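You operate a simulated robot arm through the tools that you are given. There is no shell and no other tool.

The job below is to be done with a simulated robot arm. You get a single attempt, and the scene is never put back.

TASK
Mix the wash tank to 2.0 % cleaner and make the station ready.
Fine: wash lid shut, source lever on WASH, return lever on TANK; leave the pump off.
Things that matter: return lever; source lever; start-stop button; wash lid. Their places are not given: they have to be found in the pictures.

Only the result counts: the job must be done as asked and must still hold three seconds after the hand-in. Knocking over, shifting, dropping, spilling or breaking anything else fails it. Lids that push on must go on centred and level and be pressed home; caps that screw on are set level and turned clockwise until they are tight.

THE ROBOT
A 6-joint arm with a two-finger parallel gripper, fixed in place. Base frame: the origin is at the foot of the arm, x ahead of it, y to its left, z up; the work surface is at about z = 740. Lengths are in mm, angles in degrees, forces in N, time in s.
With the tool pointing down near the work surface it reaches from about 260 to 680 mm from the base axis. Its first joint turns from -66.0 to 66.0 degrees. Payload 2.9 kg.
The TCP is the grasp point between the finger pads, 30 mm short of the fingertips. In the tool frame z runs along the fingers and y along their closing line. Largest opening 110 mm; finger width 20, thickness 10; the body of the gripper, 48 by 112 mm, starts 55 mm behind the TCP.
Orientation is that of the tool frame in the base frame, as [roll, pitch, yaw] about the fixed x, y, z axes, in that order (R = Rz(yaw) Ry(pitch) Rx(roll)). With the fingers straight down and closing along the base's y, the tool's x points along the base's -x, its y along +y and its z along -z.

THE INTERFACE
- The arm moves only by the tool nudge_tool. Its argument "increments" is one flat list of numbers, 7 for each row, row after row: the shift along the base's x, y, z in mm, then the turn, a rotation vector about the base's x, y, z in degrees, then the closure, from 0 (fully open) to 1 (shut). In form: [tx, ty, tz, ax, ay, az, claw, tx, ty, tz, ax, ay, az, claw, ...]. A call has 1 to 20 rows; each row shifts and turns the commanded pose from where the row before left it. A row lasts 0.2 s, in which the tool goes at most 50 mm and 8.6 degrees; a call with a longer step from one row to the next is refused whole, and so is a gripper value outside its range. Where a pose cannot be reached the arm comes as near as it can. A force on the tool above 40 N (or 10 N above the force at the start of the call, whichever is more), or a blocked arm, ends the call early, and 0.2 s more pass. The fingers move at their own pace (about 108 mm/s each) and stop on an object; they squeeze with about 23 N. The grip force told is the motor's: it shows also when the fingers shut on nothing. Time passes only in rows, and 0.2 s behind the last, so rows that do not move let the fingers close. It gives the time, the measured TCP pose, the force on the tool (base axes), the opening and the grip force at its end, in the units of the frame above (readings bear some noise), with the torque about the TCP (base axes, N m) and any sound that the robot's microphone picked up.
- Cameras (640 x 400 px; columns grow to the right, rows downward): "scene" is fixed at [70.9, 426.3, 1390.5]; the picture's right is [-0.83, -0.56, 0.00], its down [-0.29, 0.43, -0.86] and it looks along [0.48, -0.71, -0.52] (base axes); focal length 214 px, centre (320, 200). "wrist" rides on the gripper at [73, 17, -103] in the tool frame; the picture's right is [-0.23, 0.97, 0.00], its down [-0.76, -0.18, -0.62] and it looks along [-0.61, -0.14, 0.78] (tool axes); focal length 222 px, centre (320, 200).
- capture(camera): a new picture of that camera. The clock stands still meanwhile.
- pixel_to_xyz(camera, pixels): there is no depth. For up to 12 entries [column, row, z] of the newest picture of that camera ("zoom" is the newest enlarged one), the place [x, y] in the base frame at which the ray of that pixel passes the height z, good to about 2 mm. The clock stands still meanwhile.
- close_up(camera, box): a new picture of the part [left, top, right, bottom] of that camera's present view, enlarged. The clock stands still meanwhile.
- hand_in(): hands the job in; it is judged then, once.

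Unless the task says otherwise, let go and move clear before handing in.

The tools are called as name(argument=value, ...) on one line, values as JSON. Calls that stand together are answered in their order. nudge_tool: Moves the arm, as the interface text tells. Its arguments: {"type":"object","properties":{"increments":{"type":"array","items":{"type":"number"}}},"required":["increments"]} The other tools are called the same way: capture (camera) takes a picture; pixel_to_xyz (camera, pixels) gives the place at which the rays of pixels pass given heights; close_up (camera, box) takes an enlarged picture of a part of a camera's view; hand_in () hands the job in.

At the start:

```text
t: 0.0
tcp_pos: [294.9, -113.8, 1326.7]
tool_rot: [-179.9, 0.0, 179.9]
contact_force: [0.2, 0.6, -0.4]
wrist_torque: [0.0, -0.02, 0.0]
gripper_width: 110.0
grip_force: 0.1
```

scene: 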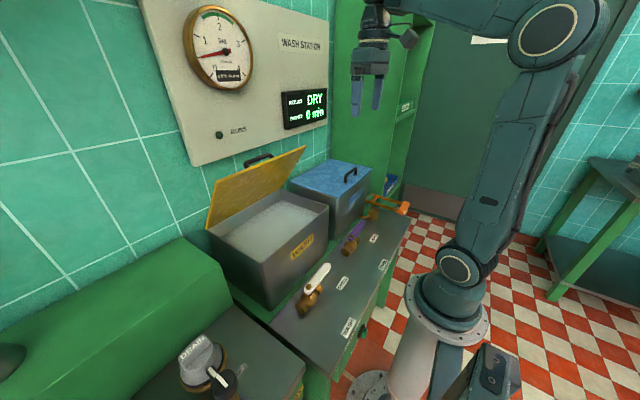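
wrist: 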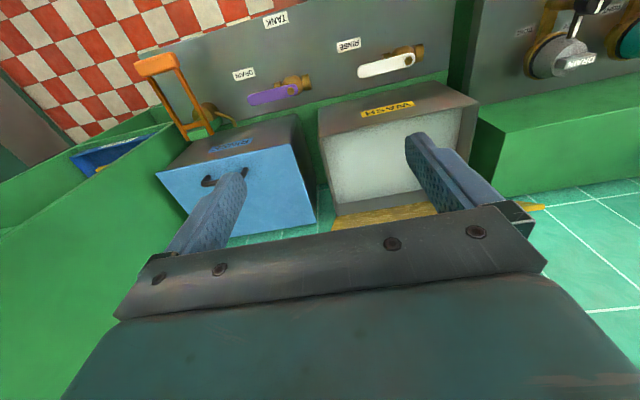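

The scene picture shows an open wash lid (yellow, about 255,185), a white lever (315,280), a purple lever (355,230), a gauge and a display. I'll take enlarged pictures to read labels before moving.

close_up(camera="scene", box=[180, 0, 340, 140])

close_up(camera="scene", box=[200, 140, 420, 340])

close_up(camera="scene", box=[130, 280, 380, 400])

close_up(camera="wrist", box=[120, 0, 450, 200])

close_up(camera="wrist", box=[440, 0, 640, 120])

```text
2.86 times, centred on (260, 70) of scene
```

zoom: 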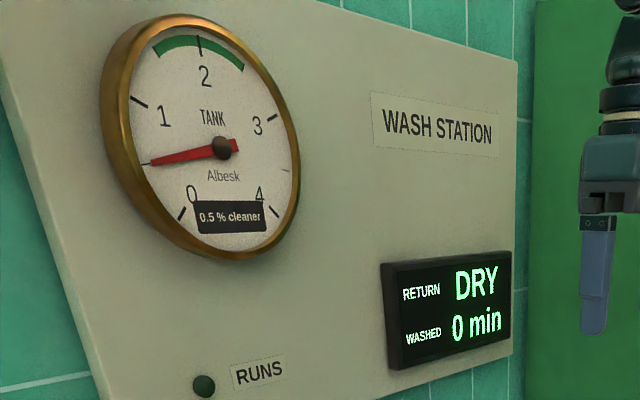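

```text
2.00 times, centred on (310, 240) of scene
```

zoom: 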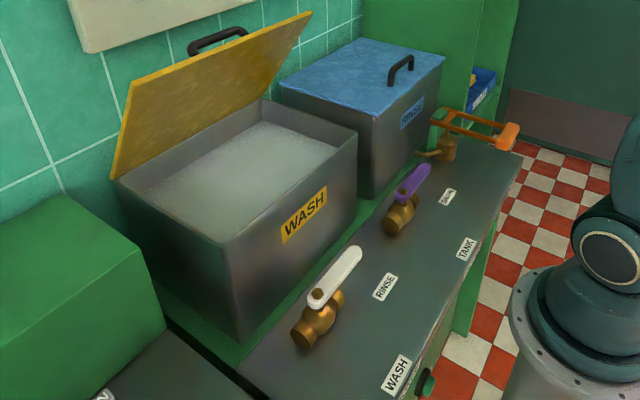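

```text
2.56 times, centred on (255, 340) of scene
```

zoom: 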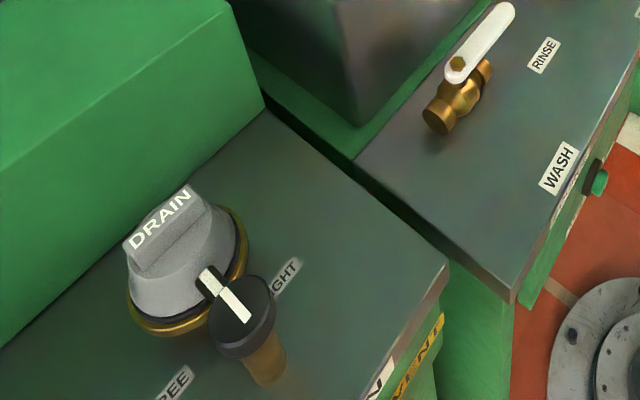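

```text
1.94 times, centred on (285, 100) of wrist
```

zoom: 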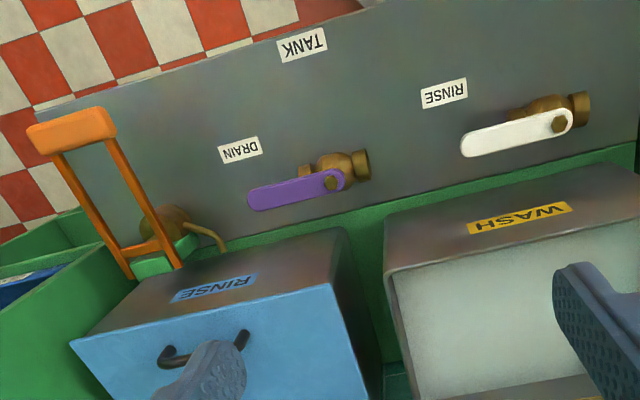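

```text
3.20 times, centred on (540, 60) of wrist
```

zoom: 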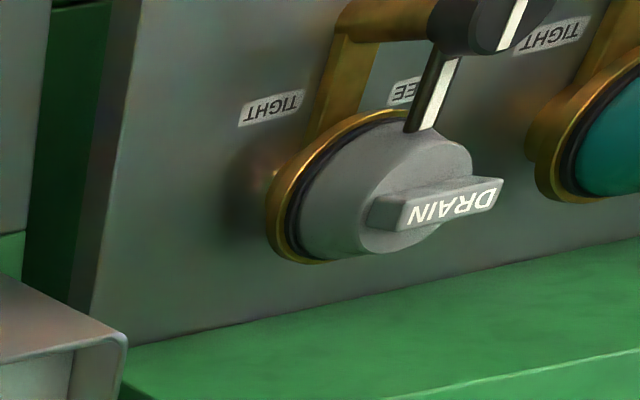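

The gauge reads 0.5 % cleaner, so cleaner has to be added; both levers appear turned along their RINSE/DRAIN side. I need to find the cleaner supply, so I look closer at the orange frame, shelf and other areas.

close_up(camera="scene", box=[340, 160, 440, 240])

close_up(camera="wrist", box=[50, 40, 260, 190])

close_up(camera="scene", box=[500, 100, 640, 300])

close_up(camera="scene", box=[320, 0, 460, 220])

close_up(camera="scene", box=[320, 290, 540, 400])

```text
5.00 times, centred on (390, 200) of scene
```

zoom: 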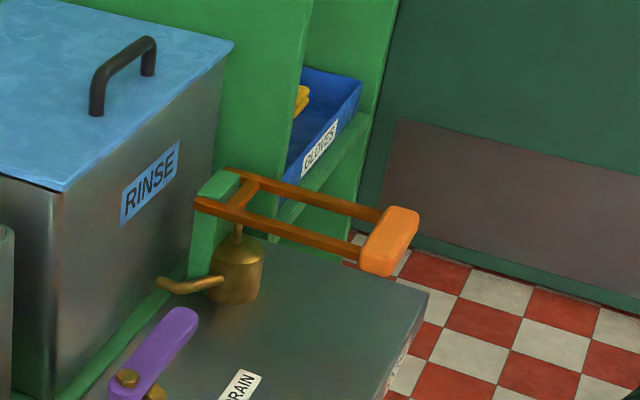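

```text
2.67 times, centred on (155, 115) of wrist
```

zoom: 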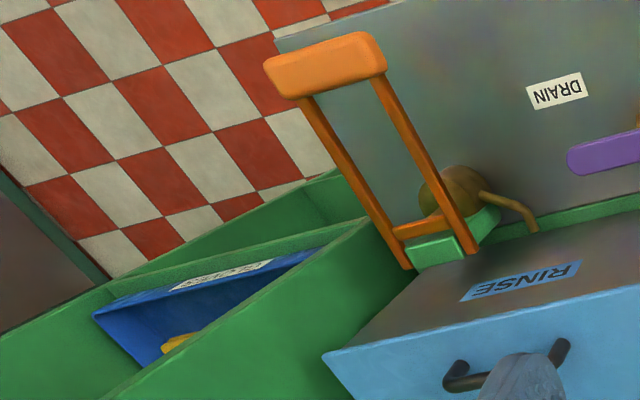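

```text
2.00 times, centred on (570, 200) of scene
```

zoom: 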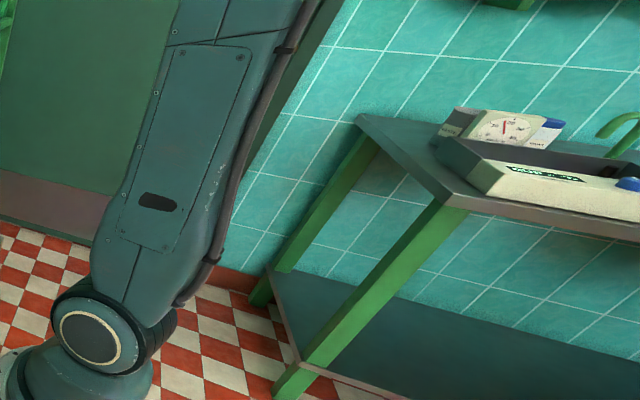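

```text
1.82 times, centred on (390, 110) of scene
```

zoom: 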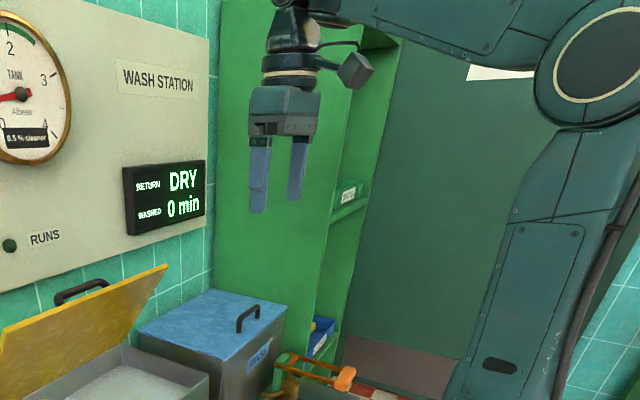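

```text
2.91 times, centred on (430, 345) of scene
```

zoom: 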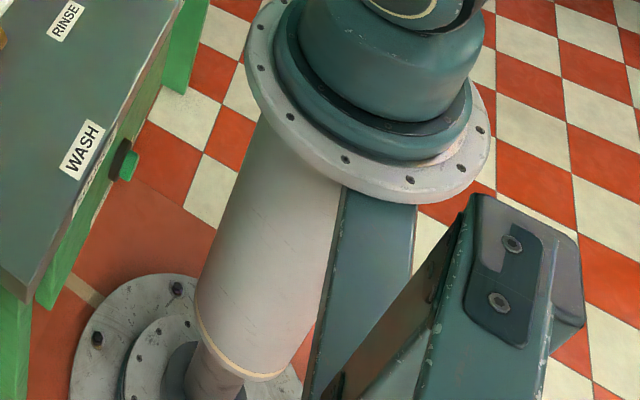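

Green button is on the front edge of the deck near the WASH label, and a brass pump with an orange lever stands at the end of the deck (scene 390,210). I'll locate these by rays at plausible heights from both cameras.

pixel_to_xyz(camera="scene", pixels=[[362, 330, 740], [348, 328, 800], [348, 328, 850], [383, 265, 800], [383, 265, 850], [342, 284, 800], [342, 284, 850], [374, 239, 800], [374, 239, 850], [403, 208, 900], [403, 208, 950], [403, 208, 850]])

pixel_to_xyz(camera="wrist", pixels=[[276, 19, 740], [276, 19, 800], [276, 19, 850], [349, 45, 740], [349, 45, 800], [349, 45, 850], [244, 74, 740], [244, 74, 800], [244, 74, 850], [155, 64, 850], [155, 64, 900], [155, 64, 950]])

```text
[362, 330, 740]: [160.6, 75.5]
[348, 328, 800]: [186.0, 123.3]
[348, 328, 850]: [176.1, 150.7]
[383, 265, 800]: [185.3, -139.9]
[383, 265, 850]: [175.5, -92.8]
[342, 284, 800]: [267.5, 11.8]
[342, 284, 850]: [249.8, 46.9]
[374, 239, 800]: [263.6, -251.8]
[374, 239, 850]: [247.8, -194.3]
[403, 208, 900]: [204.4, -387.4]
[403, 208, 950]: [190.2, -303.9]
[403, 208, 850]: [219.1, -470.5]
```

```text
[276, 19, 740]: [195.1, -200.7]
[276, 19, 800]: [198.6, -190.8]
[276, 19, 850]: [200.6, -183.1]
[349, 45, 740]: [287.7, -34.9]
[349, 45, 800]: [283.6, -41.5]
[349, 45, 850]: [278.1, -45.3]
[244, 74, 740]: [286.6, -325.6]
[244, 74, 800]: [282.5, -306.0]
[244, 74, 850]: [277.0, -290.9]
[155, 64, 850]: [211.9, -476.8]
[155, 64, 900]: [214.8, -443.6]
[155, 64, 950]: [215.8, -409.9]
```

The labels fit a deck at z≈740: TANK (196,-198), DRAIN (285,-323), RINSE (288,-33), WASH (198,90); the orange grip is near (215,-474,850). I'll turn the tool about z to look towards +y and see the left side for a cleaner supply.

nudge_tool(increments=[0, 0, 0, 0, 0, 8.5, 0, 0, 0, 0, 0, 0, 8.5, 0, 0, 0, 0, 0, 0, 8.5, 0, 0, 0, 0, 0, 0, 8.5, 0, 0, 0, 0, 0, 0, 8.5, 0, 0, 0, 0, 0, 0, 8.5, 0, 0, 0, 0, 0, 0, 8.5, 0])

capture(camera="wrist")

```text
t: 1.6
tcp_pos: [297.2, -114.1, 1327.3]
tool_rot: [-179.9, 0.2, -120.4]
contact_force: [0.0, 0.0, -0.3]
wrist_torque: [-0.02, -0.03, 0.0]
gripper_width: 110.1
grip_force: 0.0
```

```text
taken
```

wrist: 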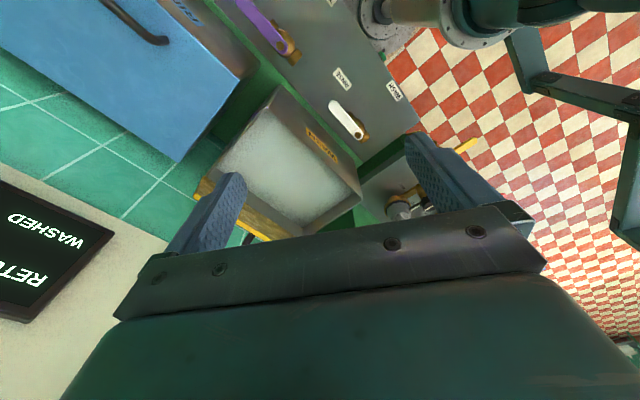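

The view to +y is hidden behind the gripper body; only the deck, tanks and floor are seen. I'll move the tool to +y to see the left unit.

nudge_tool(increments=[0, 45, 0, 0, 0, 0, 0, 0, 45, 0, 0, 0, 0, 0, 0, 45, 0, 0, 0, 0, 0, 0, 45, 0, 0, 0, 0, 0, 0, 45, 0, 0, 0, 0, 0, 0, 45, 0, 0, 0, 0, 0])

capture(camera="wrist")

capture(camera="scene")

```text
t: 3.0
tcp_pos: [296.1, 158.4, 1330.1]
tool_rot: [-180.0, 0.0, -120.5]
contact_force: [0.2, 0.1, 0.6]
wrist_torque: [0.01, 0.0, -0.01]
gripper_width: 109.7
grip_force: 0.2
```

```text
taken
```

wrist: 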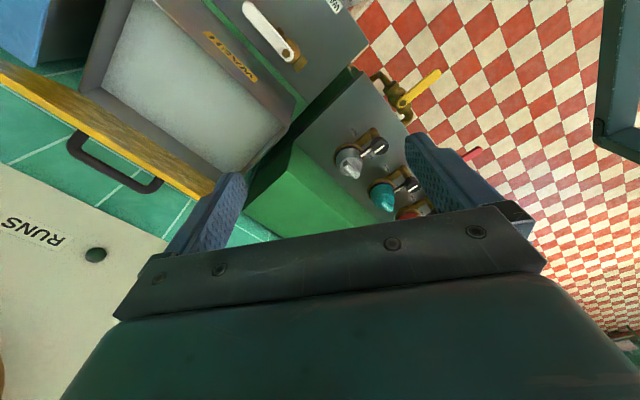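

```text
taken
```

scene: 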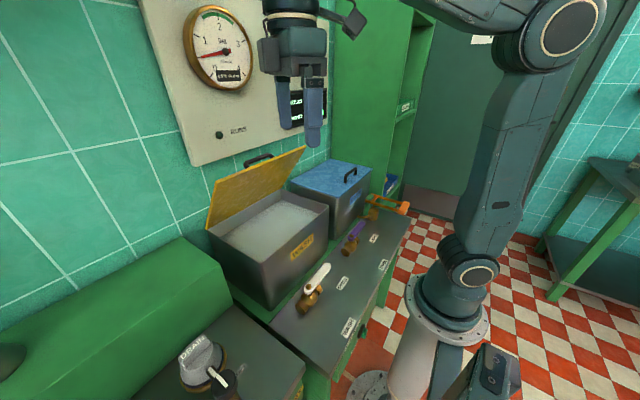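

On the left unit there are three caps (grey, teal, red) and a yellow lever at wrist (420,90). I'll turn the tool back and move further to +y to see that unit clearly.

nudge_tool(increments=[0, 30, 0, 0, 0, -8.5, 0, 0, 30, 0, 0, 0, -8.5, 0, 0, 30, 0, 0, 0, -8.5, 0, 0, 30, 0, 0, 0, -8.5, 0, 0, 30, 0, 0, 0, -8.5, 0, 0, 30, 0, 0, 0, -8.5, 0, 0, 20, 0, 0, 0, -8.5, 0])

capture(camera="wrist")

```text
t: 4.6
tcp_pos: [296.3, 357.5, 1327.5]
tool_rot: [-180.0, 0.1, 179.9]
contact_force: [0.2, -0.7, -0.6]
wrist_torque: [-0.02, 0.0, 0.02]
gripper_width: 110.0
grip_force: 0.1
```

```text
taken
```

wrist: 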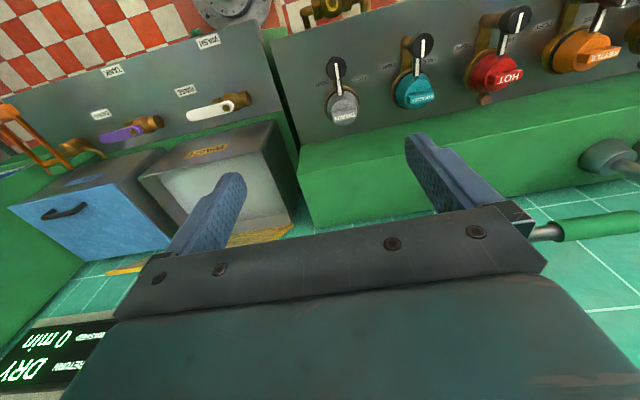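

close_up(camera="wrist", box=[280, 0, 640, 200])

close_up(camera="wrist", box=[0, 20, 300, 200])

```text
1.78 times, centred on (460, 100) of wrist
```

zoom: 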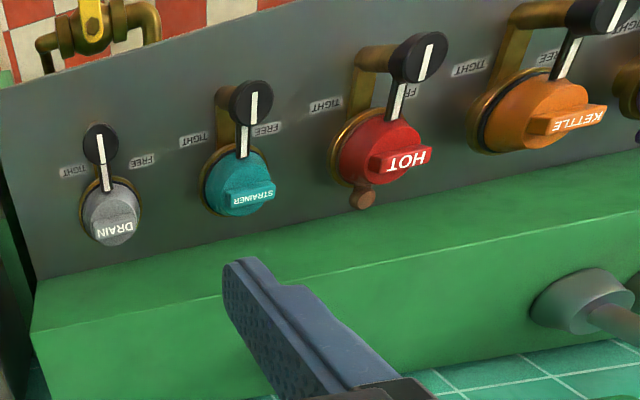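

```text
2.13 times, centred on (150, 110) of wrist
```

zoom: 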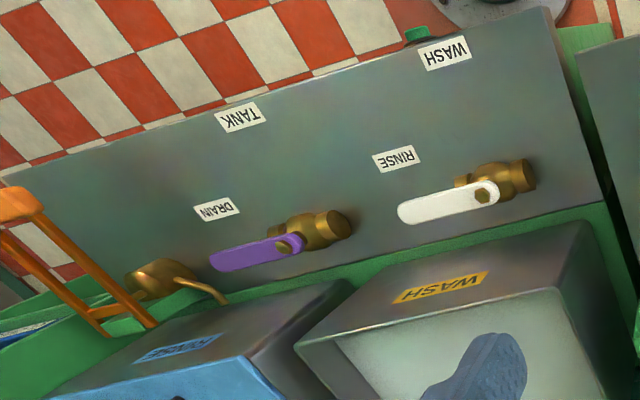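

The left unit (DRAIN/STRAINER/HOT/KETTLE) is a different station; the only dosing-like device is the brass pump with the orange lever (left edge of the picture). I'll go over to it and look closely.

nudge_tool(increments=[0, -48, 0, 0, 0, 0, 0, 0, -48, 0, 0, 0, 0, 0, 0, -48, 0, 0, 0, 0, 0, 0, -48, 0, 0, 0, 0, 0, 0, -48, 0, 0, 0, 0, 0, 0, -48, 0, 0, 0, 0, 0, 0, -48, 0, 0, 0, 0, 0, 0, -48, 0, 0, 0, 0, 0, 0, -48, 0, 0, 0, 0, 0, 0, -48, 0, 0, 0, 0, 0, 0, -48, 0, 0, 0, 0, 0, 0, -48, 0, 0, 0, 0, 0, 0, -48, 0, 0, 0, 0, 0, 0, -48, 0, 0, 0, 0, 0, 0, 0, -48, 0, 0, 0, 0, 0, 0, -48, 0, 0, 0, 0, 0, 0, -48, 0, 0, 0, 0])

capture(camera="wrist")

capture(camera="scene")

```text
t: 8.2
tcp_pos: [296.5, -316.1, 1181.7]
tool_rot: [-179.8, 0.1, -180.0]
contact_force: [0.1, 0.8, -0.3]
wrist_torque: [-0.03, 0.01, -0.02]
gripper_width: 110.0
grip_force: 0.0
```

```text
taken
```

wrist: 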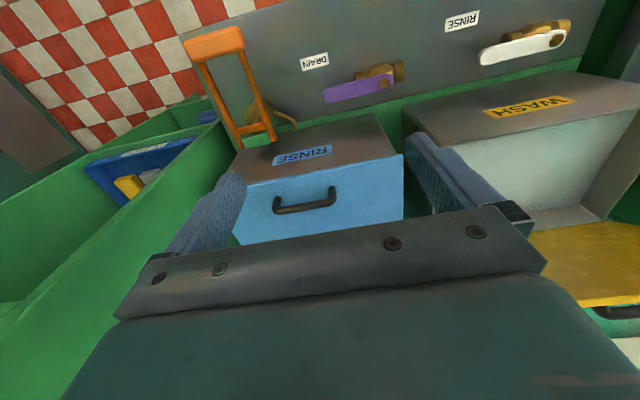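

```text
taken
```

scene: 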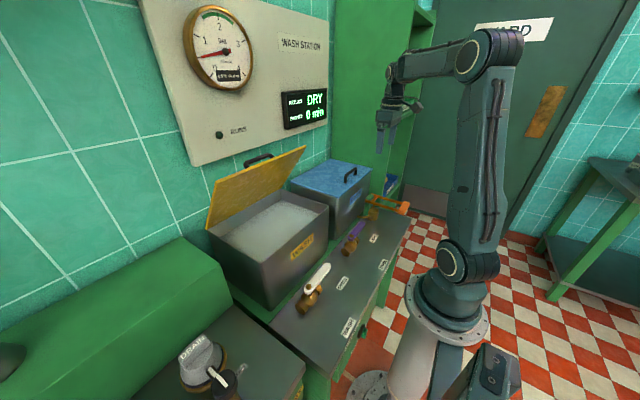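

close_up(camera="wrist", box=[150, 0, 350, 170])

close_up(camera="wrist", box=[20, 120, 260, 280])

pixel_to_xyz(camera="wrist", pixels=[[214, 43, 830], [214, 43, 850], [214, 43, 870], [240, 136, 850], [240, 136, 870], [272, 130, 850], [236, 145, 850], [262, 120, 800], [380, 70, 780], [408, 72, 770], [355, 85, 790]])

pixel_to_xyz(camera="scene", pixels=[[403, 208, 830], [403, 208, 850], [403, 208, 870], [376, 200, 850], [376, 200, 830], [384, 195, 850], [308, 288, 790], [308, 288, 810], [327, 266, 790], [352, 237, 790], [372, 224, 790], [323, 158, 900]])

```text
2.35 times, centred on (250, 85) of wrist
```

zoom: 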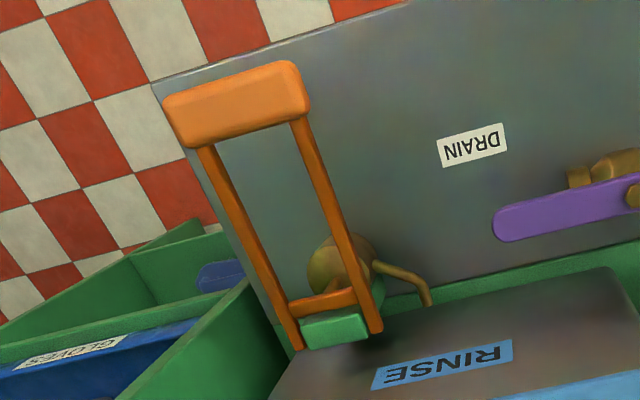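

```text
2.50 times, centred on (140, 200) of wrist
```

zoom: 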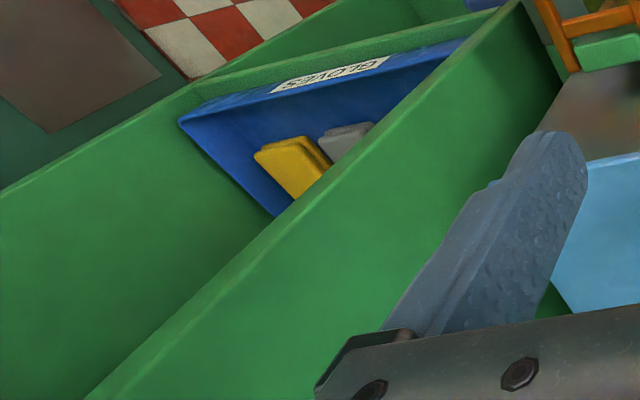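

```text
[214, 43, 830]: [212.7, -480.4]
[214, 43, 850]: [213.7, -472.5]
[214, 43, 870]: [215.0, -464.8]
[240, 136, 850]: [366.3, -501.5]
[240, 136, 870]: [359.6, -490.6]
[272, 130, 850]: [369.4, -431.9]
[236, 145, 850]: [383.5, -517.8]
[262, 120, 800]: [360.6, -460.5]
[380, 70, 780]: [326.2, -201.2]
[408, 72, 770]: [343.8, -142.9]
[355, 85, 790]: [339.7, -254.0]
```

```text
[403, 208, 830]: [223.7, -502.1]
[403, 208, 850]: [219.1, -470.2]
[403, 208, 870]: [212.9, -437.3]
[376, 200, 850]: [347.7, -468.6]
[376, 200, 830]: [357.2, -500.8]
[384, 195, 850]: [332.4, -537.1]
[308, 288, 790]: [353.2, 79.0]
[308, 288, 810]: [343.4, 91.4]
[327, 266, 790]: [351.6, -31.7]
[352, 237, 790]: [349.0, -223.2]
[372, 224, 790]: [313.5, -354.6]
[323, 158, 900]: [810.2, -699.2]
```

The orange grip sits at about (214,-473,850) and its pivot post near (365,-465); it is a lever pump, likely for cleaner. I'll close the fingers and go above the grip, stopping with the fingertips about 60 mm over it.

nudge_tool(increments=[-12, -25.7, -38, 0, 0, 0, 1, -12, -25.7, -38, 0, 0, 0, 1, -12, -25.7, -38, 0, 0, 0, 1, -12, -25.7, -38, 0, 0, 0, 1, -12, -25.7, -38, 0, 0, 0, 1, -12, -25.7, -38, 0, 0, 0, 1])

capture(camera="wrist")

capture(camera="scene")

```text
t: 9.6
tcp_pos: [232.0, -467.5, 954.9]
tool_rot: [-179.9, -0.1, -179.9]
contact_force: [-0.5, -0.7, -0.3]
wrist_torque: [0.0, -0.02, 0.01]
gripper_width: 0.0
grip_force: 23.1
out of reach, approached as far as the arm can: row 6
```

```text
taken
```

wrist: 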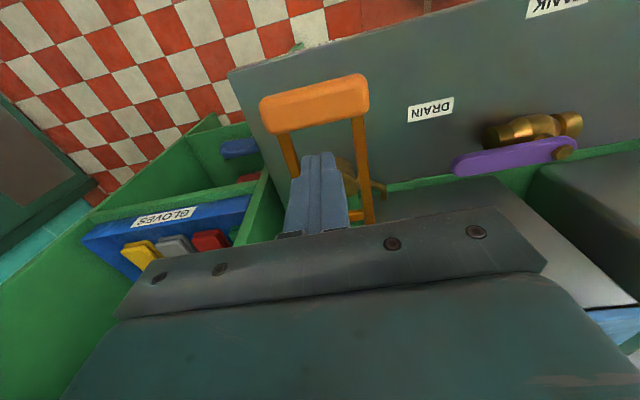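

```text
taken
```

scene: 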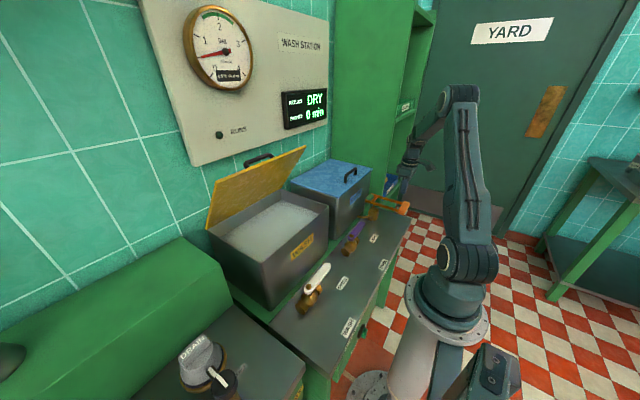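

The arm stopped at (232,-467.5): its first joint is at its limit, so the grip (wrist 315,100) is slightly out of reach with the tool vertical. I'll locate the grip and rods exactly, then tilt the tool to reach it.

pixel_to_xyz(camera="wrist", pixels=[[265, 103, 860], [368, 78, 860], [316, 95, 860], [316, 110, 845], [272, 131, 845], [368, 110, 845], [291, 165, 850], [366, 180, 850], [316, 77, 860], [355, 215, 850], [350, 165, 810], [375, 195, 790]])

close_up(camera="scene", box=[350, 170, 430, 230])

close_up(camera="wrist", box=[220, 50, 440, 240])

```text
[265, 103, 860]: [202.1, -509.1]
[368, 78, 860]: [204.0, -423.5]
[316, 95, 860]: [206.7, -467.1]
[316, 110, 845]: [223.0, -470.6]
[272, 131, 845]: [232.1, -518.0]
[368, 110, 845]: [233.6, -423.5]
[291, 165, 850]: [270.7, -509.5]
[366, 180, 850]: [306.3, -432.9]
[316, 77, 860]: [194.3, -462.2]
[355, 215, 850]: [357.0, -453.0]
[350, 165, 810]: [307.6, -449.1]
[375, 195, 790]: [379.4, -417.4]
```

```text
6.67 times, centred on (390, 200) of scene
```

zoom: 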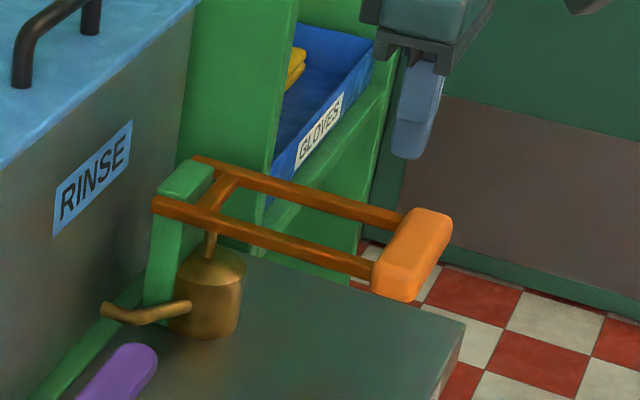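

```text
2.11 times, centred on (330, 145) of wrist
```

zoom: 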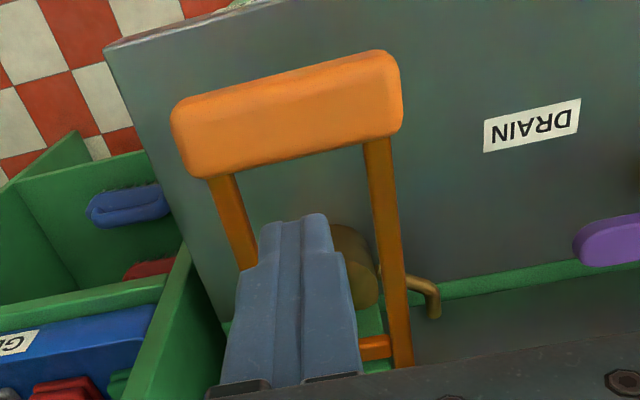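

The grip spans y -423…-510, x 200…228 at z≈860, and the rods sit at y≈-435 and -505. I'll tilt the tool 17° about x so the fingers lean to -y, then line the tip up over the grip middle.

nudge_tool(increments=[0, 5, 0, -8.5, 0, 0, 1, 0, 5, 0, -8.5, 0, 0, 1, 0, 0, 0, 0, 0, 0, 1])

```text
t: 10.4
tcp_pos: [230.1, -457.4, 956.2]
tool_rot: [-162.8, 0.1, -179.8]
contact_force: [-0.9, 0.2, 1.3]
wrist_torque: [-0.01, -0.04, -0.01]
gripper_width: 0.0
grip_force: 23.8
```

The tool is tilted with fingers leaning to -y, tip now near (230,-466,927). I'll shift x by -12 and come down to about 12 mm above the grip, and check.

nudge_tool(increments=[-12, 0, 0, 0, 0, 0, 1, 0, 0, -25, 0, 0, 0, 1, 0, 0, -25, 0, 0, 0, 1, 0, 0, 0, 0, 0, 0, 1])

capture(camera="wrist")

close_up(camera="scene", box=[340, 150, 440, 230])

```text
t: 11.4
tcp_pos: [218.4, -455.9, 903.7]
tool_rot: [-163.0, 0.1, -179.9]
contact_force: [0.3, -0.2, 0.2]
wrist_torque: [-0.01, -0.03, 0.0]
gripper_width: 0.0
grip_force: 23.3
```

```text
taken
```

wrist: 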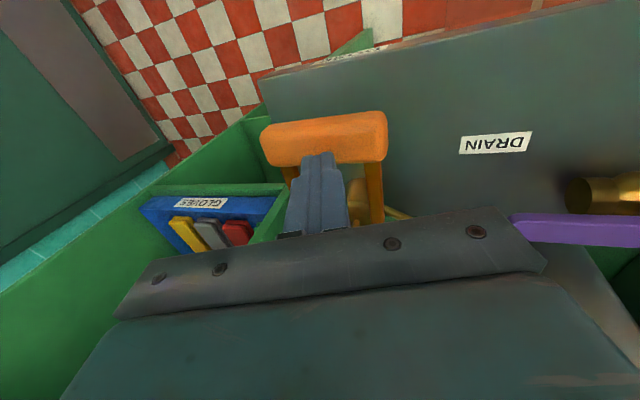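

```text
5.00 times, centred on (390, 190) of scene
```

zoom: 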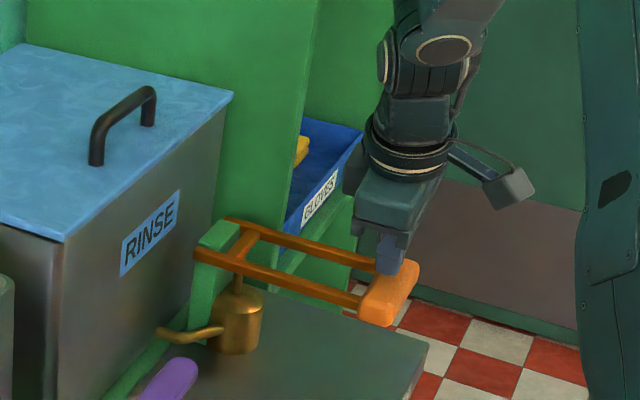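

The fingertip is just over the inner part of the orange grip (zoom 390,270). I'll shift 4 mm further and lower in small steps to touch it.

nudge_tool(increments=[-4, 0, 0, 0, 0, 0, 1, 0, 0, -6, 0, 0, 0, 1, 0, 0, -6, 0, 0, 0, 1, 0, 0, -4, 0, 0, 0, 1, 0, 0, 0, 0, 0, 0, 1])

capture(camera="scene")

```text
t: 12.6
tcp_pos: [214.6, -455.8, 888.6]
tool_rot: [-162.9, 0.1, -179.9]
contact_force: [0.1, 1.0, 0.6]
wrist_torque: [0.04, -0.03, 0.03]
gripper_width: 0.0
grip_force: 23.0
```

```text
taken
```

scene: 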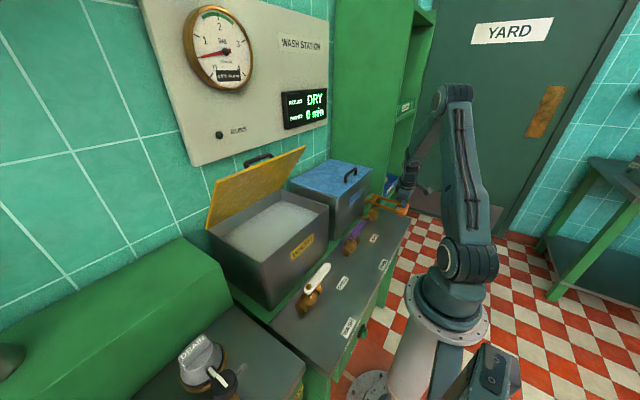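

No contact force yet with the tip at z≈860. I'll lower another 16 mm in 4 mm steps.

nudge_tool(increments=[0, 0, -4, 0, 0, 0, 1, 0, 0, -4, 0, 0, 0, 1, 0, 0, -4, 0, 0, 0, 1, 0, 0, -4, 0, 0, 0, 1])

close_up(camera="scene", box=[340, 160, 440, 240])

close_up(camera="scene", box=[180, 0, 340, 140])

```text
t: 13.6
tcp_pos: [213.4, -456.2, 874.6]
tool_rot: [-162.9, 0.1, -179.9]
contact_force: [1.1, -1.6, 2.3]
wrist_torque: [-0.08, 0.0, 0.0]
gripper_width: 0.1
grip_force: 22.9
```

```text
5.00 times, centred on (390, 200) of scene
```

zoom: 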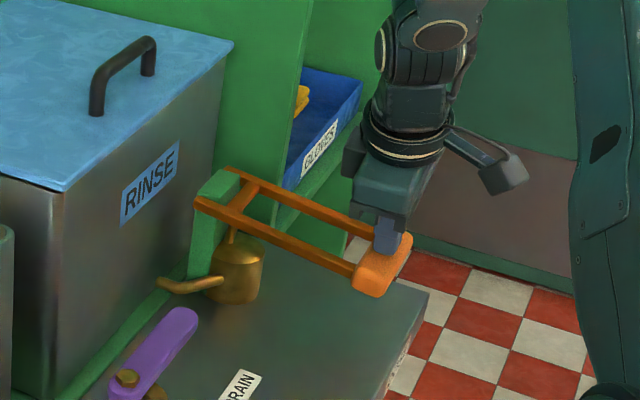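

```text
2.86 times, centred on (260, 70) of scene
```

zoom: 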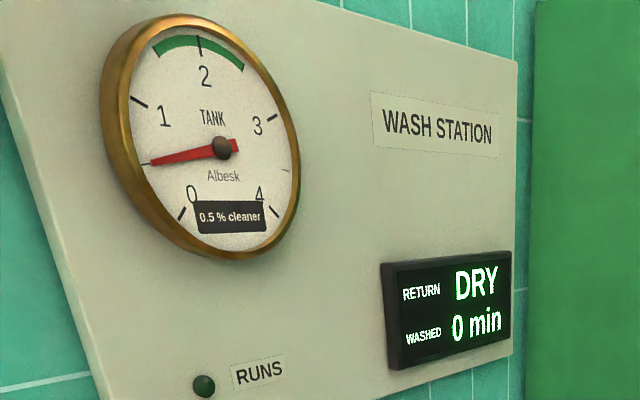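

The lever yields at only ~2–3 N and has begun to go down; the gauge is still at 0.5. I'll press on in small steps.

nudge_tool(increments=[0, 0, -5, 0, 0, 0, 1, 0.5, 0, -5, 0, 0, 0, 1, 0.5, 0, -5, 0, 0, 0, 1, 0.5, 0, -5, 0, 0, 0, 1])

close_up(camera="scene", box=[340, 160, 440, 240])

close_up(camera="scene", box=[180, 0, 340, 140])

```text
t: 14.6
tcp_pos: [216.8, -457.2, 853.3]
tool_rot: [-163.1, 0.1, -179.9]
contact_force: [0.5, 2.5, 3.4]
wrist_torque: [0.1, -0.05, 0.02]
gripper_width: 0.0
grip_force: 22.7
```

```text
5.00 times, centred on (390, 200) of scene
```

zoom: 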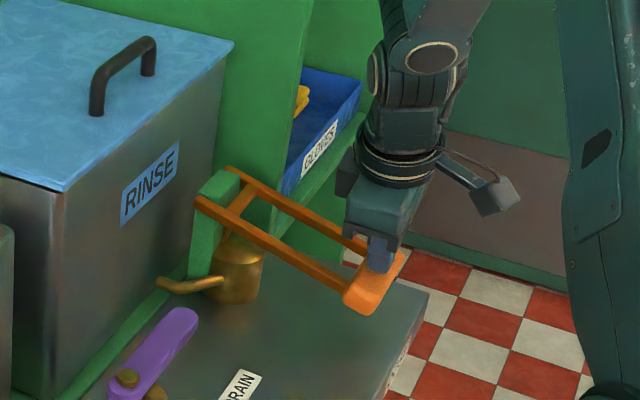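

```text
2.86 times, centred on (260, 70) of scene
```

zoom: 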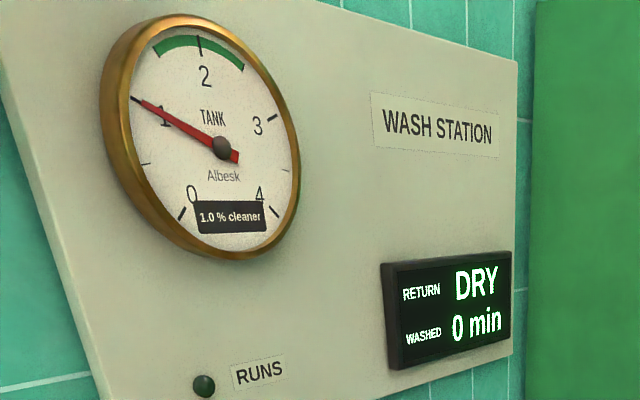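

The gauge jumped to 1.0 % — each stroke of the orange lever adds 0.5 %. Two more strokes are needed; I'll raise the tool and see whether the lever springs back.

nudge_tool(increments=[-0.5, 0, 5, 0, 0, 0, 1, -0.5, 0, 8, 0, 0, 0, 1, -0.5, 0, 10, 0, 0, 0, 1, 0, 0, 10, 0, 0, 0, 1, 0, 0, 6, 0, 0, 0, 1])

close_up(camera="scene", box=[340, 160, 440, 240])

close_up(camera="scene", box=[180, 0, 340, 140])

```text
t: 15.8
tcp_pos: [214.4, -456.3, 892.5]
tool_rot: [-162.9, 0.2, -179.9]
contact_force: [-0.1, 0.3, 1.0]
wrist_torque: [0.01, -0.01, -0.02]
gripper_width: 0.0
grip_force: 22.8
```

```text
5.00 times, centred on (390, 200) of scene
```

zoom: 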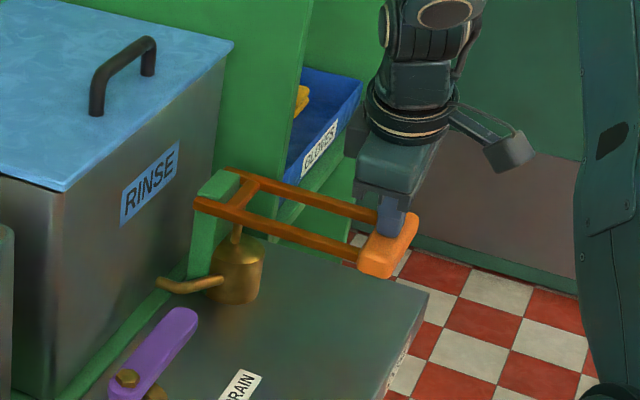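

```text
2.86 times, centred on (260, 70) of scene
```

zoom: 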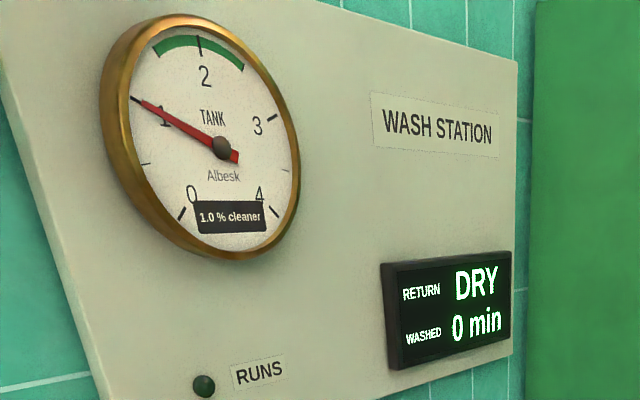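

The lever sprang back up and the gauge holds at 1.0 %. I'll make the second stroke down to the same depth (TCP z≈853).

nudge_tool(increments=[0, 0, -6, 0, 0, 0, 1, 0, 0, -6, 0, 0, 0, 1, 0, 0, -6, 0, 0, 0, 1, 0, 0, -6, 0, 0, 0, 1, 0.5, 0, -5, 0, 0, 0, 1, 0.5, 0, -5, 0, 0, 0, 1, 0.5, 0, -5, 0, 0, 0, 1])

close_up(camera="scene", box=[180, 0, 340, 140])

```text
t: 17.4
tcp_pos: [216.1, -456.7, 854.1]
tool_rot: [-162.9, 0.0, -179.9]
contact_force: [0.3, 3.2, 3.4]
wrist_torque: [0.07, -0.05, 0.05]
gripper_width: 0.0
grip_force: 23.1
```

```text
2.86 times, centred on (260, 70) of scene
```

zoom: 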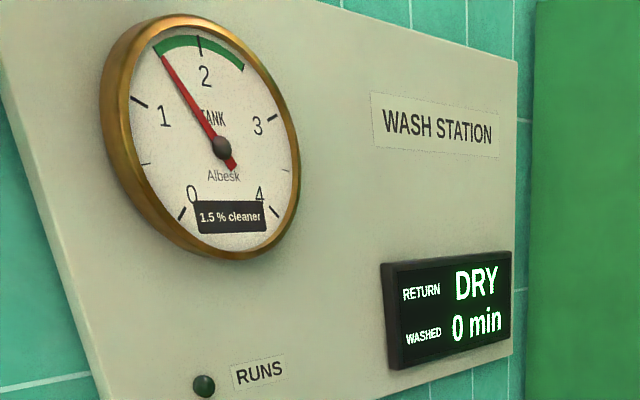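

The gauge now reads 1.5 %. I'll raise the tool fully so the lever resets, and confirm before the third stroke.

nudge_tool(increments=[-0.5, 0, 5, 0, 0, 0, 1, -0.5, 0, 8, 0, 0, 0, 1, -0.5, 0, 10, 0, 0, 0, 1, 0, 0, 10, 0, 0, 0, 1, 0, 0, 6, 0, 0, 0, 1])

close_up(camera="scene", box=[180, 0, 440, 240])

```text
t: 18.6
tcp_pos: [213.9, -456.5, 893.2]
tool_rot: [-162.9, 0.0, -179.9]
contact_force: [0.3, 0.7, 1.1]
wrist_torque: [-0.02, -0.04, -0.02]
gripper_width: 0.0
grip_force: 23.5
```

```text
1.67 times, centred on (310, 120) of scene
```

zoom: 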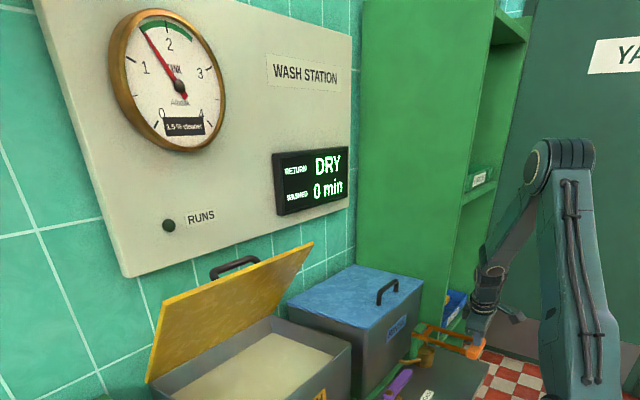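

Still 1.5 % with the lever back up. Third stroke now, to the same depth.

nudge_tool(increments=[0, 0, -6, 0, 0, 0, 1, 0, 0, -6, 0, 0, 0, 1, 0, 0, -6, 0, 0, 0, 1, 0, 0, -6, 0, 0, 0, 1, 0.5, 0, -5, 0, 0, 0, 1, 0.5, 0, -5, 0, 0, 0, 1, 0.5, 0, -5, 0, 0, 0, 1])

close_up(camera="scene", box=[180, 0, 340, 140])

```text
t: 20.2
tcp_pos: [216.1, -456.7, 853.4]
tool_rot: [-162.9, 0.0, -179.8]
contact_force: [-2.3, -1.4, 4.0]
wrist_torque: [-0.07, 0.04, -0.03]
gripper_width: 0.3
grip_force: 22.7
```

```text
2.86 times, centred on (260, 70) of scene
```

zoom: 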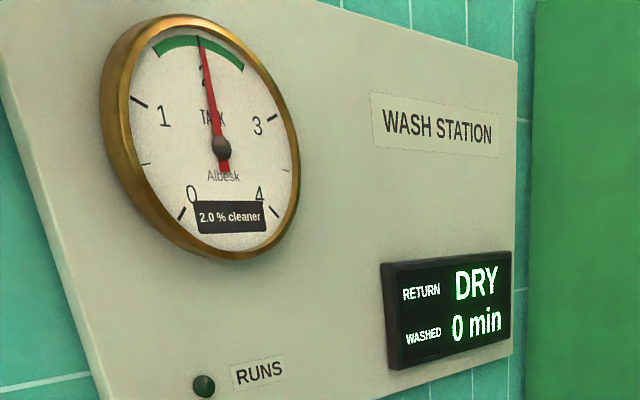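

The gauge reads 2.0 %. I'll lift straight off the grip, undo the tilt and move over towards the purple return lever for a close look.

nudge_tool(increments=[-0.5, 0, 5, 0, 0, 0, 1, -0.5, 0, 10, 0, 0, 0, 1, 0, 0, 15, 0, 0, 0, 1, 0, 0, 40, 0, 0, 0, 1, 0, 0, 40, 0, 0, 0, 1, 0, 0, 40, 0, 0, 0, 1, 0, 40, 0, 8.5, 0, 0, 1, 0, 40, 0, 8.5, 0, 0, 1, 10, 45, 0, 0, 0, 0, 1, 10, 45, 0, 0, 0, 0, 1, 10, 30, 0, 0, 0, 0, 1])

capture(camera="wrist")

capture(camera="scene")

```text
t: 22.6
tcp_pos: [245.5, -256.2, 1004.7]
tool_rot: [-180.0, 0.1, 179.9]
contact_force: [0.1, -0.3, 0.4]
wrist_torque: [0.0, 0.02, 0.02]
gripper_width: 0.0
grip_force: 22.7
```

```text
taken
```

wrist: 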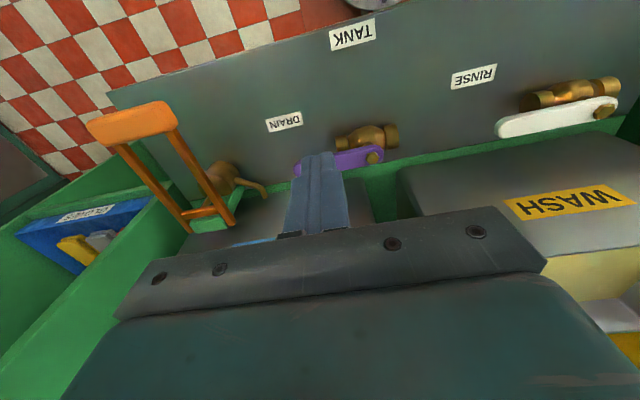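

```text
taken
```

scene: 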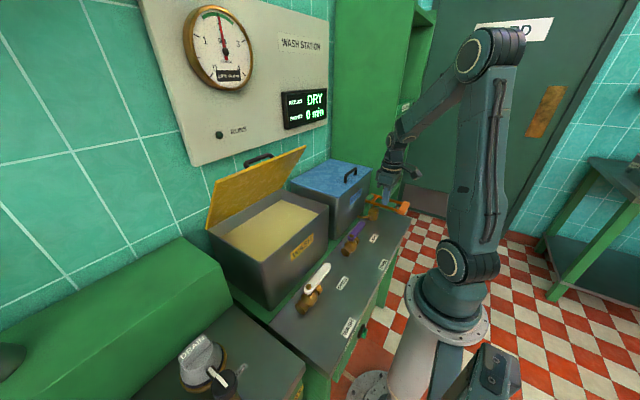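

Gauge holds at 2.0 and the orange lever is back up. Now I'll measure the purple and white levers closely in both cameras.

close_up(camera="wrist", box=[460, 50, 640, 160])

close_up(camera="scene", box=[280, 200, 400, 340])

pixel_to_xyz(camera="wrist", pixels=[[602, 108, 780], [602, 108, 790], [602, 108, 800], [500, 128, 780], [500, 128, 790], [500, 128, 800], [374, 157, 780], [374, 157, 790], [374, 157, 800], [297, 168, 790], [297, 168, 800]])

pixel_to_xyz(camera="scene", pixels=[[308, 287, 780], [308, 287, 790], [308, 287, 800], [327, 265, 780], [327, 265, 790], [327, 265, 800], [346, 245, 780], [346, 245, 790], [346, 245, 800]])

```text
3.56 times, centred on (550, 105) of wrist
```

zoom: 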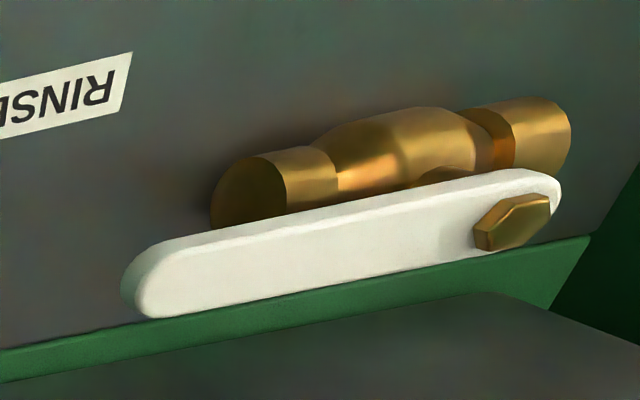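

```text
2.86 times, centred on (340, 270) of scene
```

zoom: 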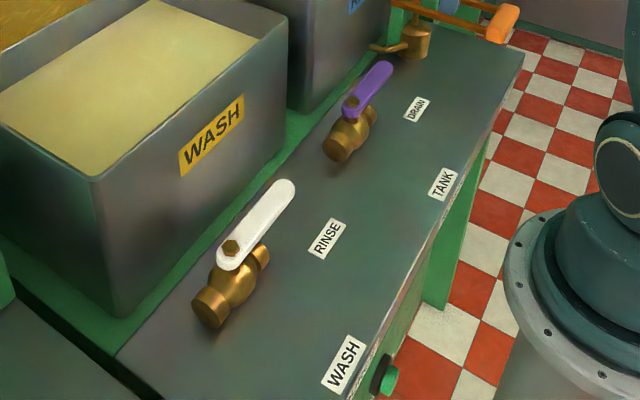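

```text
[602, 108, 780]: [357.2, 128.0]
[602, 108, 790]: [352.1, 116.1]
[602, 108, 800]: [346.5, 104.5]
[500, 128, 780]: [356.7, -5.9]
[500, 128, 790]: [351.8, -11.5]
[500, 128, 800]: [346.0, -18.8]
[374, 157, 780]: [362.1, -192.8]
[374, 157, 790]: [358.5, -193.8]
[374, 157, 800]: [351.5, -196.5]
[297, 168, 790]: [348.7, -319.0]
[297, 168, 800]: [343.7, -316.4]
```

```text
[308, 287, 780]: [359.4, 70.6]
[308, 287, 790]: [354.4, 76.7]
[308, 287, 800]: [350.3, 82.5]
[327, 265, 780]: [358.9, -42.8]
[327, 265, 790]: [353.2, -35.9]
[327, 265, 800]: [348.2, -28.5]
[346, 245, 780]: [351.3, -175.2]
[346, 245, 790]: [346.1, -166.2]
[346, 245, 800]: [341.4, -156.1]
```

Triangulating: white pivot bolt ≈ (342,90,812) with its bar along -y to y≈-23; purple pivot ≈ (343,-198,812). Before turning them I need the gap to the tanks' front faces, so I check those rays.

pixel_to_xyz(camera="wrist", pixels=[[420, 166, 745], [420, 166, 760], [600, 134, 745], [420, 152, 740], [525, 247, 880], [525, 247, 900], [525, 247, 920], [385, 160, 740], [450, 180, 800], [620, 115, 740]])

pixel_to_xyz(camera="scene", pixels=[[273, 308, 740], [273, 308, 760], [263, 261, 900], [263, 261, 880], [263, 261, 920], [328, 207, 880], [328, 207, 900], [328, 207, 920], [320, 268, 745], [343, 240, 740], [365, 185, 880], [365, 185, 900]])

close_up(camera="scene", box=[200, 140, 340, 320])

```text
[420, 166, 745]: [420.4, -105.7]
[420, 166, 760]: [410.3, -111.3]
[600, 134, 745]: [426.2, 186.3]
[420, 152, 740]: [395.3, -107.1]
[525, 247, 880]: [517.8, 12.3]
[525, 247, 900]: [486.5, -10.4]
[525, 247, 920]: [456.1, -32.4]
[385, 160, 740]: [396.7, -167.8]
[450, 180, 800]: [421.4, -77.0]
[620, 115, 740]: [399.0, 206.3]
```

```text
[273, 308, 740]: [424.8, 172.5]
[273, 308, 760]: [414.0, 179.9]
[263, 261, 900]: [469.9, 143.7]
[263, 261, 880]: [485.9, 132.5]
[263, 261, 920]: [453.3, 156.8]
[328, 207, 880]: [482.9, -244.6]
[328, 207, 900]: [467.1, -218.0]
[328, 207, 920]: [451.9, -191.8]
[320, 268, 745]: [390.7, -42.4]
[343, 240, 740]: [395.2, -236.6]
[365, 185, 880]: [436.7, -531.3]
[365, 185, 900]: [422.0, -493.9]
```

```text
2.22 times, centred on (270, 230) of scene
```

zoom: 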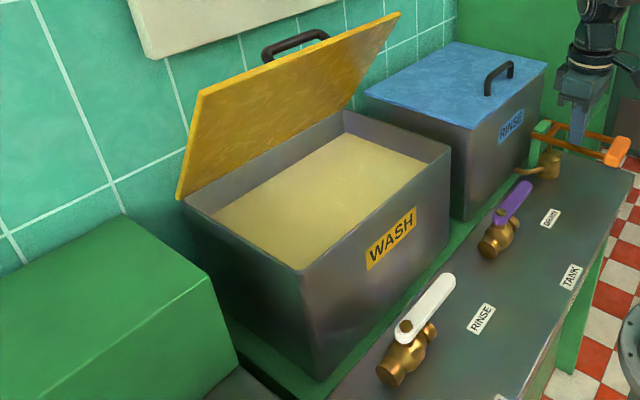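

Tank front faces sit at x≈424 (bottom and top), so there's about 65 mm behind the levers. I'll check the purple lever's bolt/tip and the valve body ends once more at z≈807 before going in.

pixel_to_xyz(camera="scene", pixels=[[350.5, 236, 807], [350.5, 236, 812], [362, 222.5, 807], [309.2, 286.4, 812], [327.5, 265.5, 807], [328, 277, 775], [307, 305, 775], [356, 245, 775], [345, 252, 775]])

pixel_to_xyz(camera="wrist", pixels=[[374, 157, 812], [297, 168, 807], [520, 102, 775], [620, 88, 775], [336, 138, 775], [398, 135, 775], [540, 122, 807], [546, 131, 807]])

```text
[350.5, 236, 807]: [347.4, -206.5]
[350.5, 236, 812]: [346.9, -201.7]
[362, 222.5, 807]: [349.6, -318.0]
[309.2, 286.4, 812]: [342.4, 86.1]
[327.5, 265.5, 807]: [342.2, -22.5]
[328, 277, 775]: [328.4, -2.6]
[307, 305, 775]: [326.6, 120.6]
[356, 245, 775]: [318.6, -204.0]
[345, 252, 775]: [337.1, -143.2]
```

```text
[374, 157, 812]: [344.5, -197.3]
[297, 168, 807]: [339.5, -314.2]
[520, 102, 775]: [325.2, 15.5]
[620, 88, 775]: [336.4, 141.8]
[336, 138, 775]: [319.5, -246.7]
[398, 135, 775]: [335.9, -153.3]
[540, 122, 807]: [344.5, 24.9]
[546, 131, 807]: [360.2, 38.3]
```

Bolt positions agree: purple pivot (344.5,-198), bar at z≈807 out to y≈-316, white pivot (342,88). I'll move the closed fingers behind the purple bar tip (x≈375, y≈-291) and stop above it to check alignment.

nudge_tool(increments=[43, -11.6, 0, 0, 0, 0, 1, 43, -11.6, 0, 0, 0, 0, 1, 44, -11.6, 0, 0, 0, 0, 1, 0, 0, -45, 0, 0, 0, 1, 0, 0, -45, 0, 0, 0, 1, 0, 0, -40, 0, 0, 0, 1, 0, 0, 0, 0, 0, 0, 1])

capture(camera="wrist")

close_up(camera="scene", box=[290, 150, 430, 280])

```text
t: 23.9
tcp_pos: [378.0, -292.8, 913.5]
tool_rot: [-179.6, 0.6, -179.8]
contact_force: [-4.5, 1.0, 13.2]
wrist_torque: [0.1, -0.66, 0.13]
gripper_width: 0.4
grip_force: 22.7
stopped in row 6: the force on the tool passed its limit at 155 N (the readings are from after the stop); the commanded pose is now the measured one
```

```text
taken
```

wrist: 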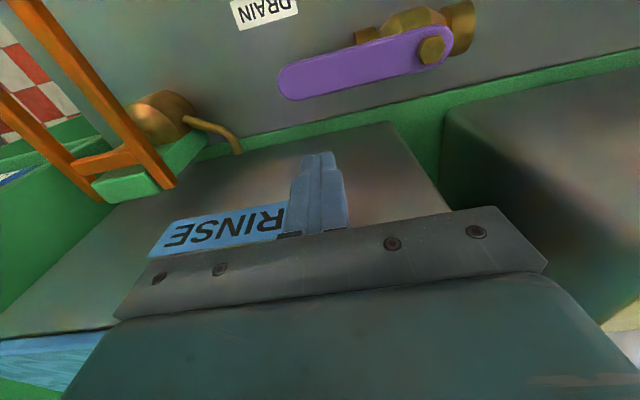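

```text
3.08 times, centred on (360, 215) of scene
```

zoom: 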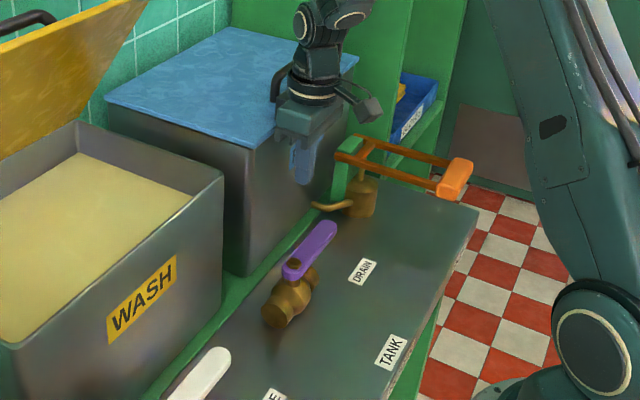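

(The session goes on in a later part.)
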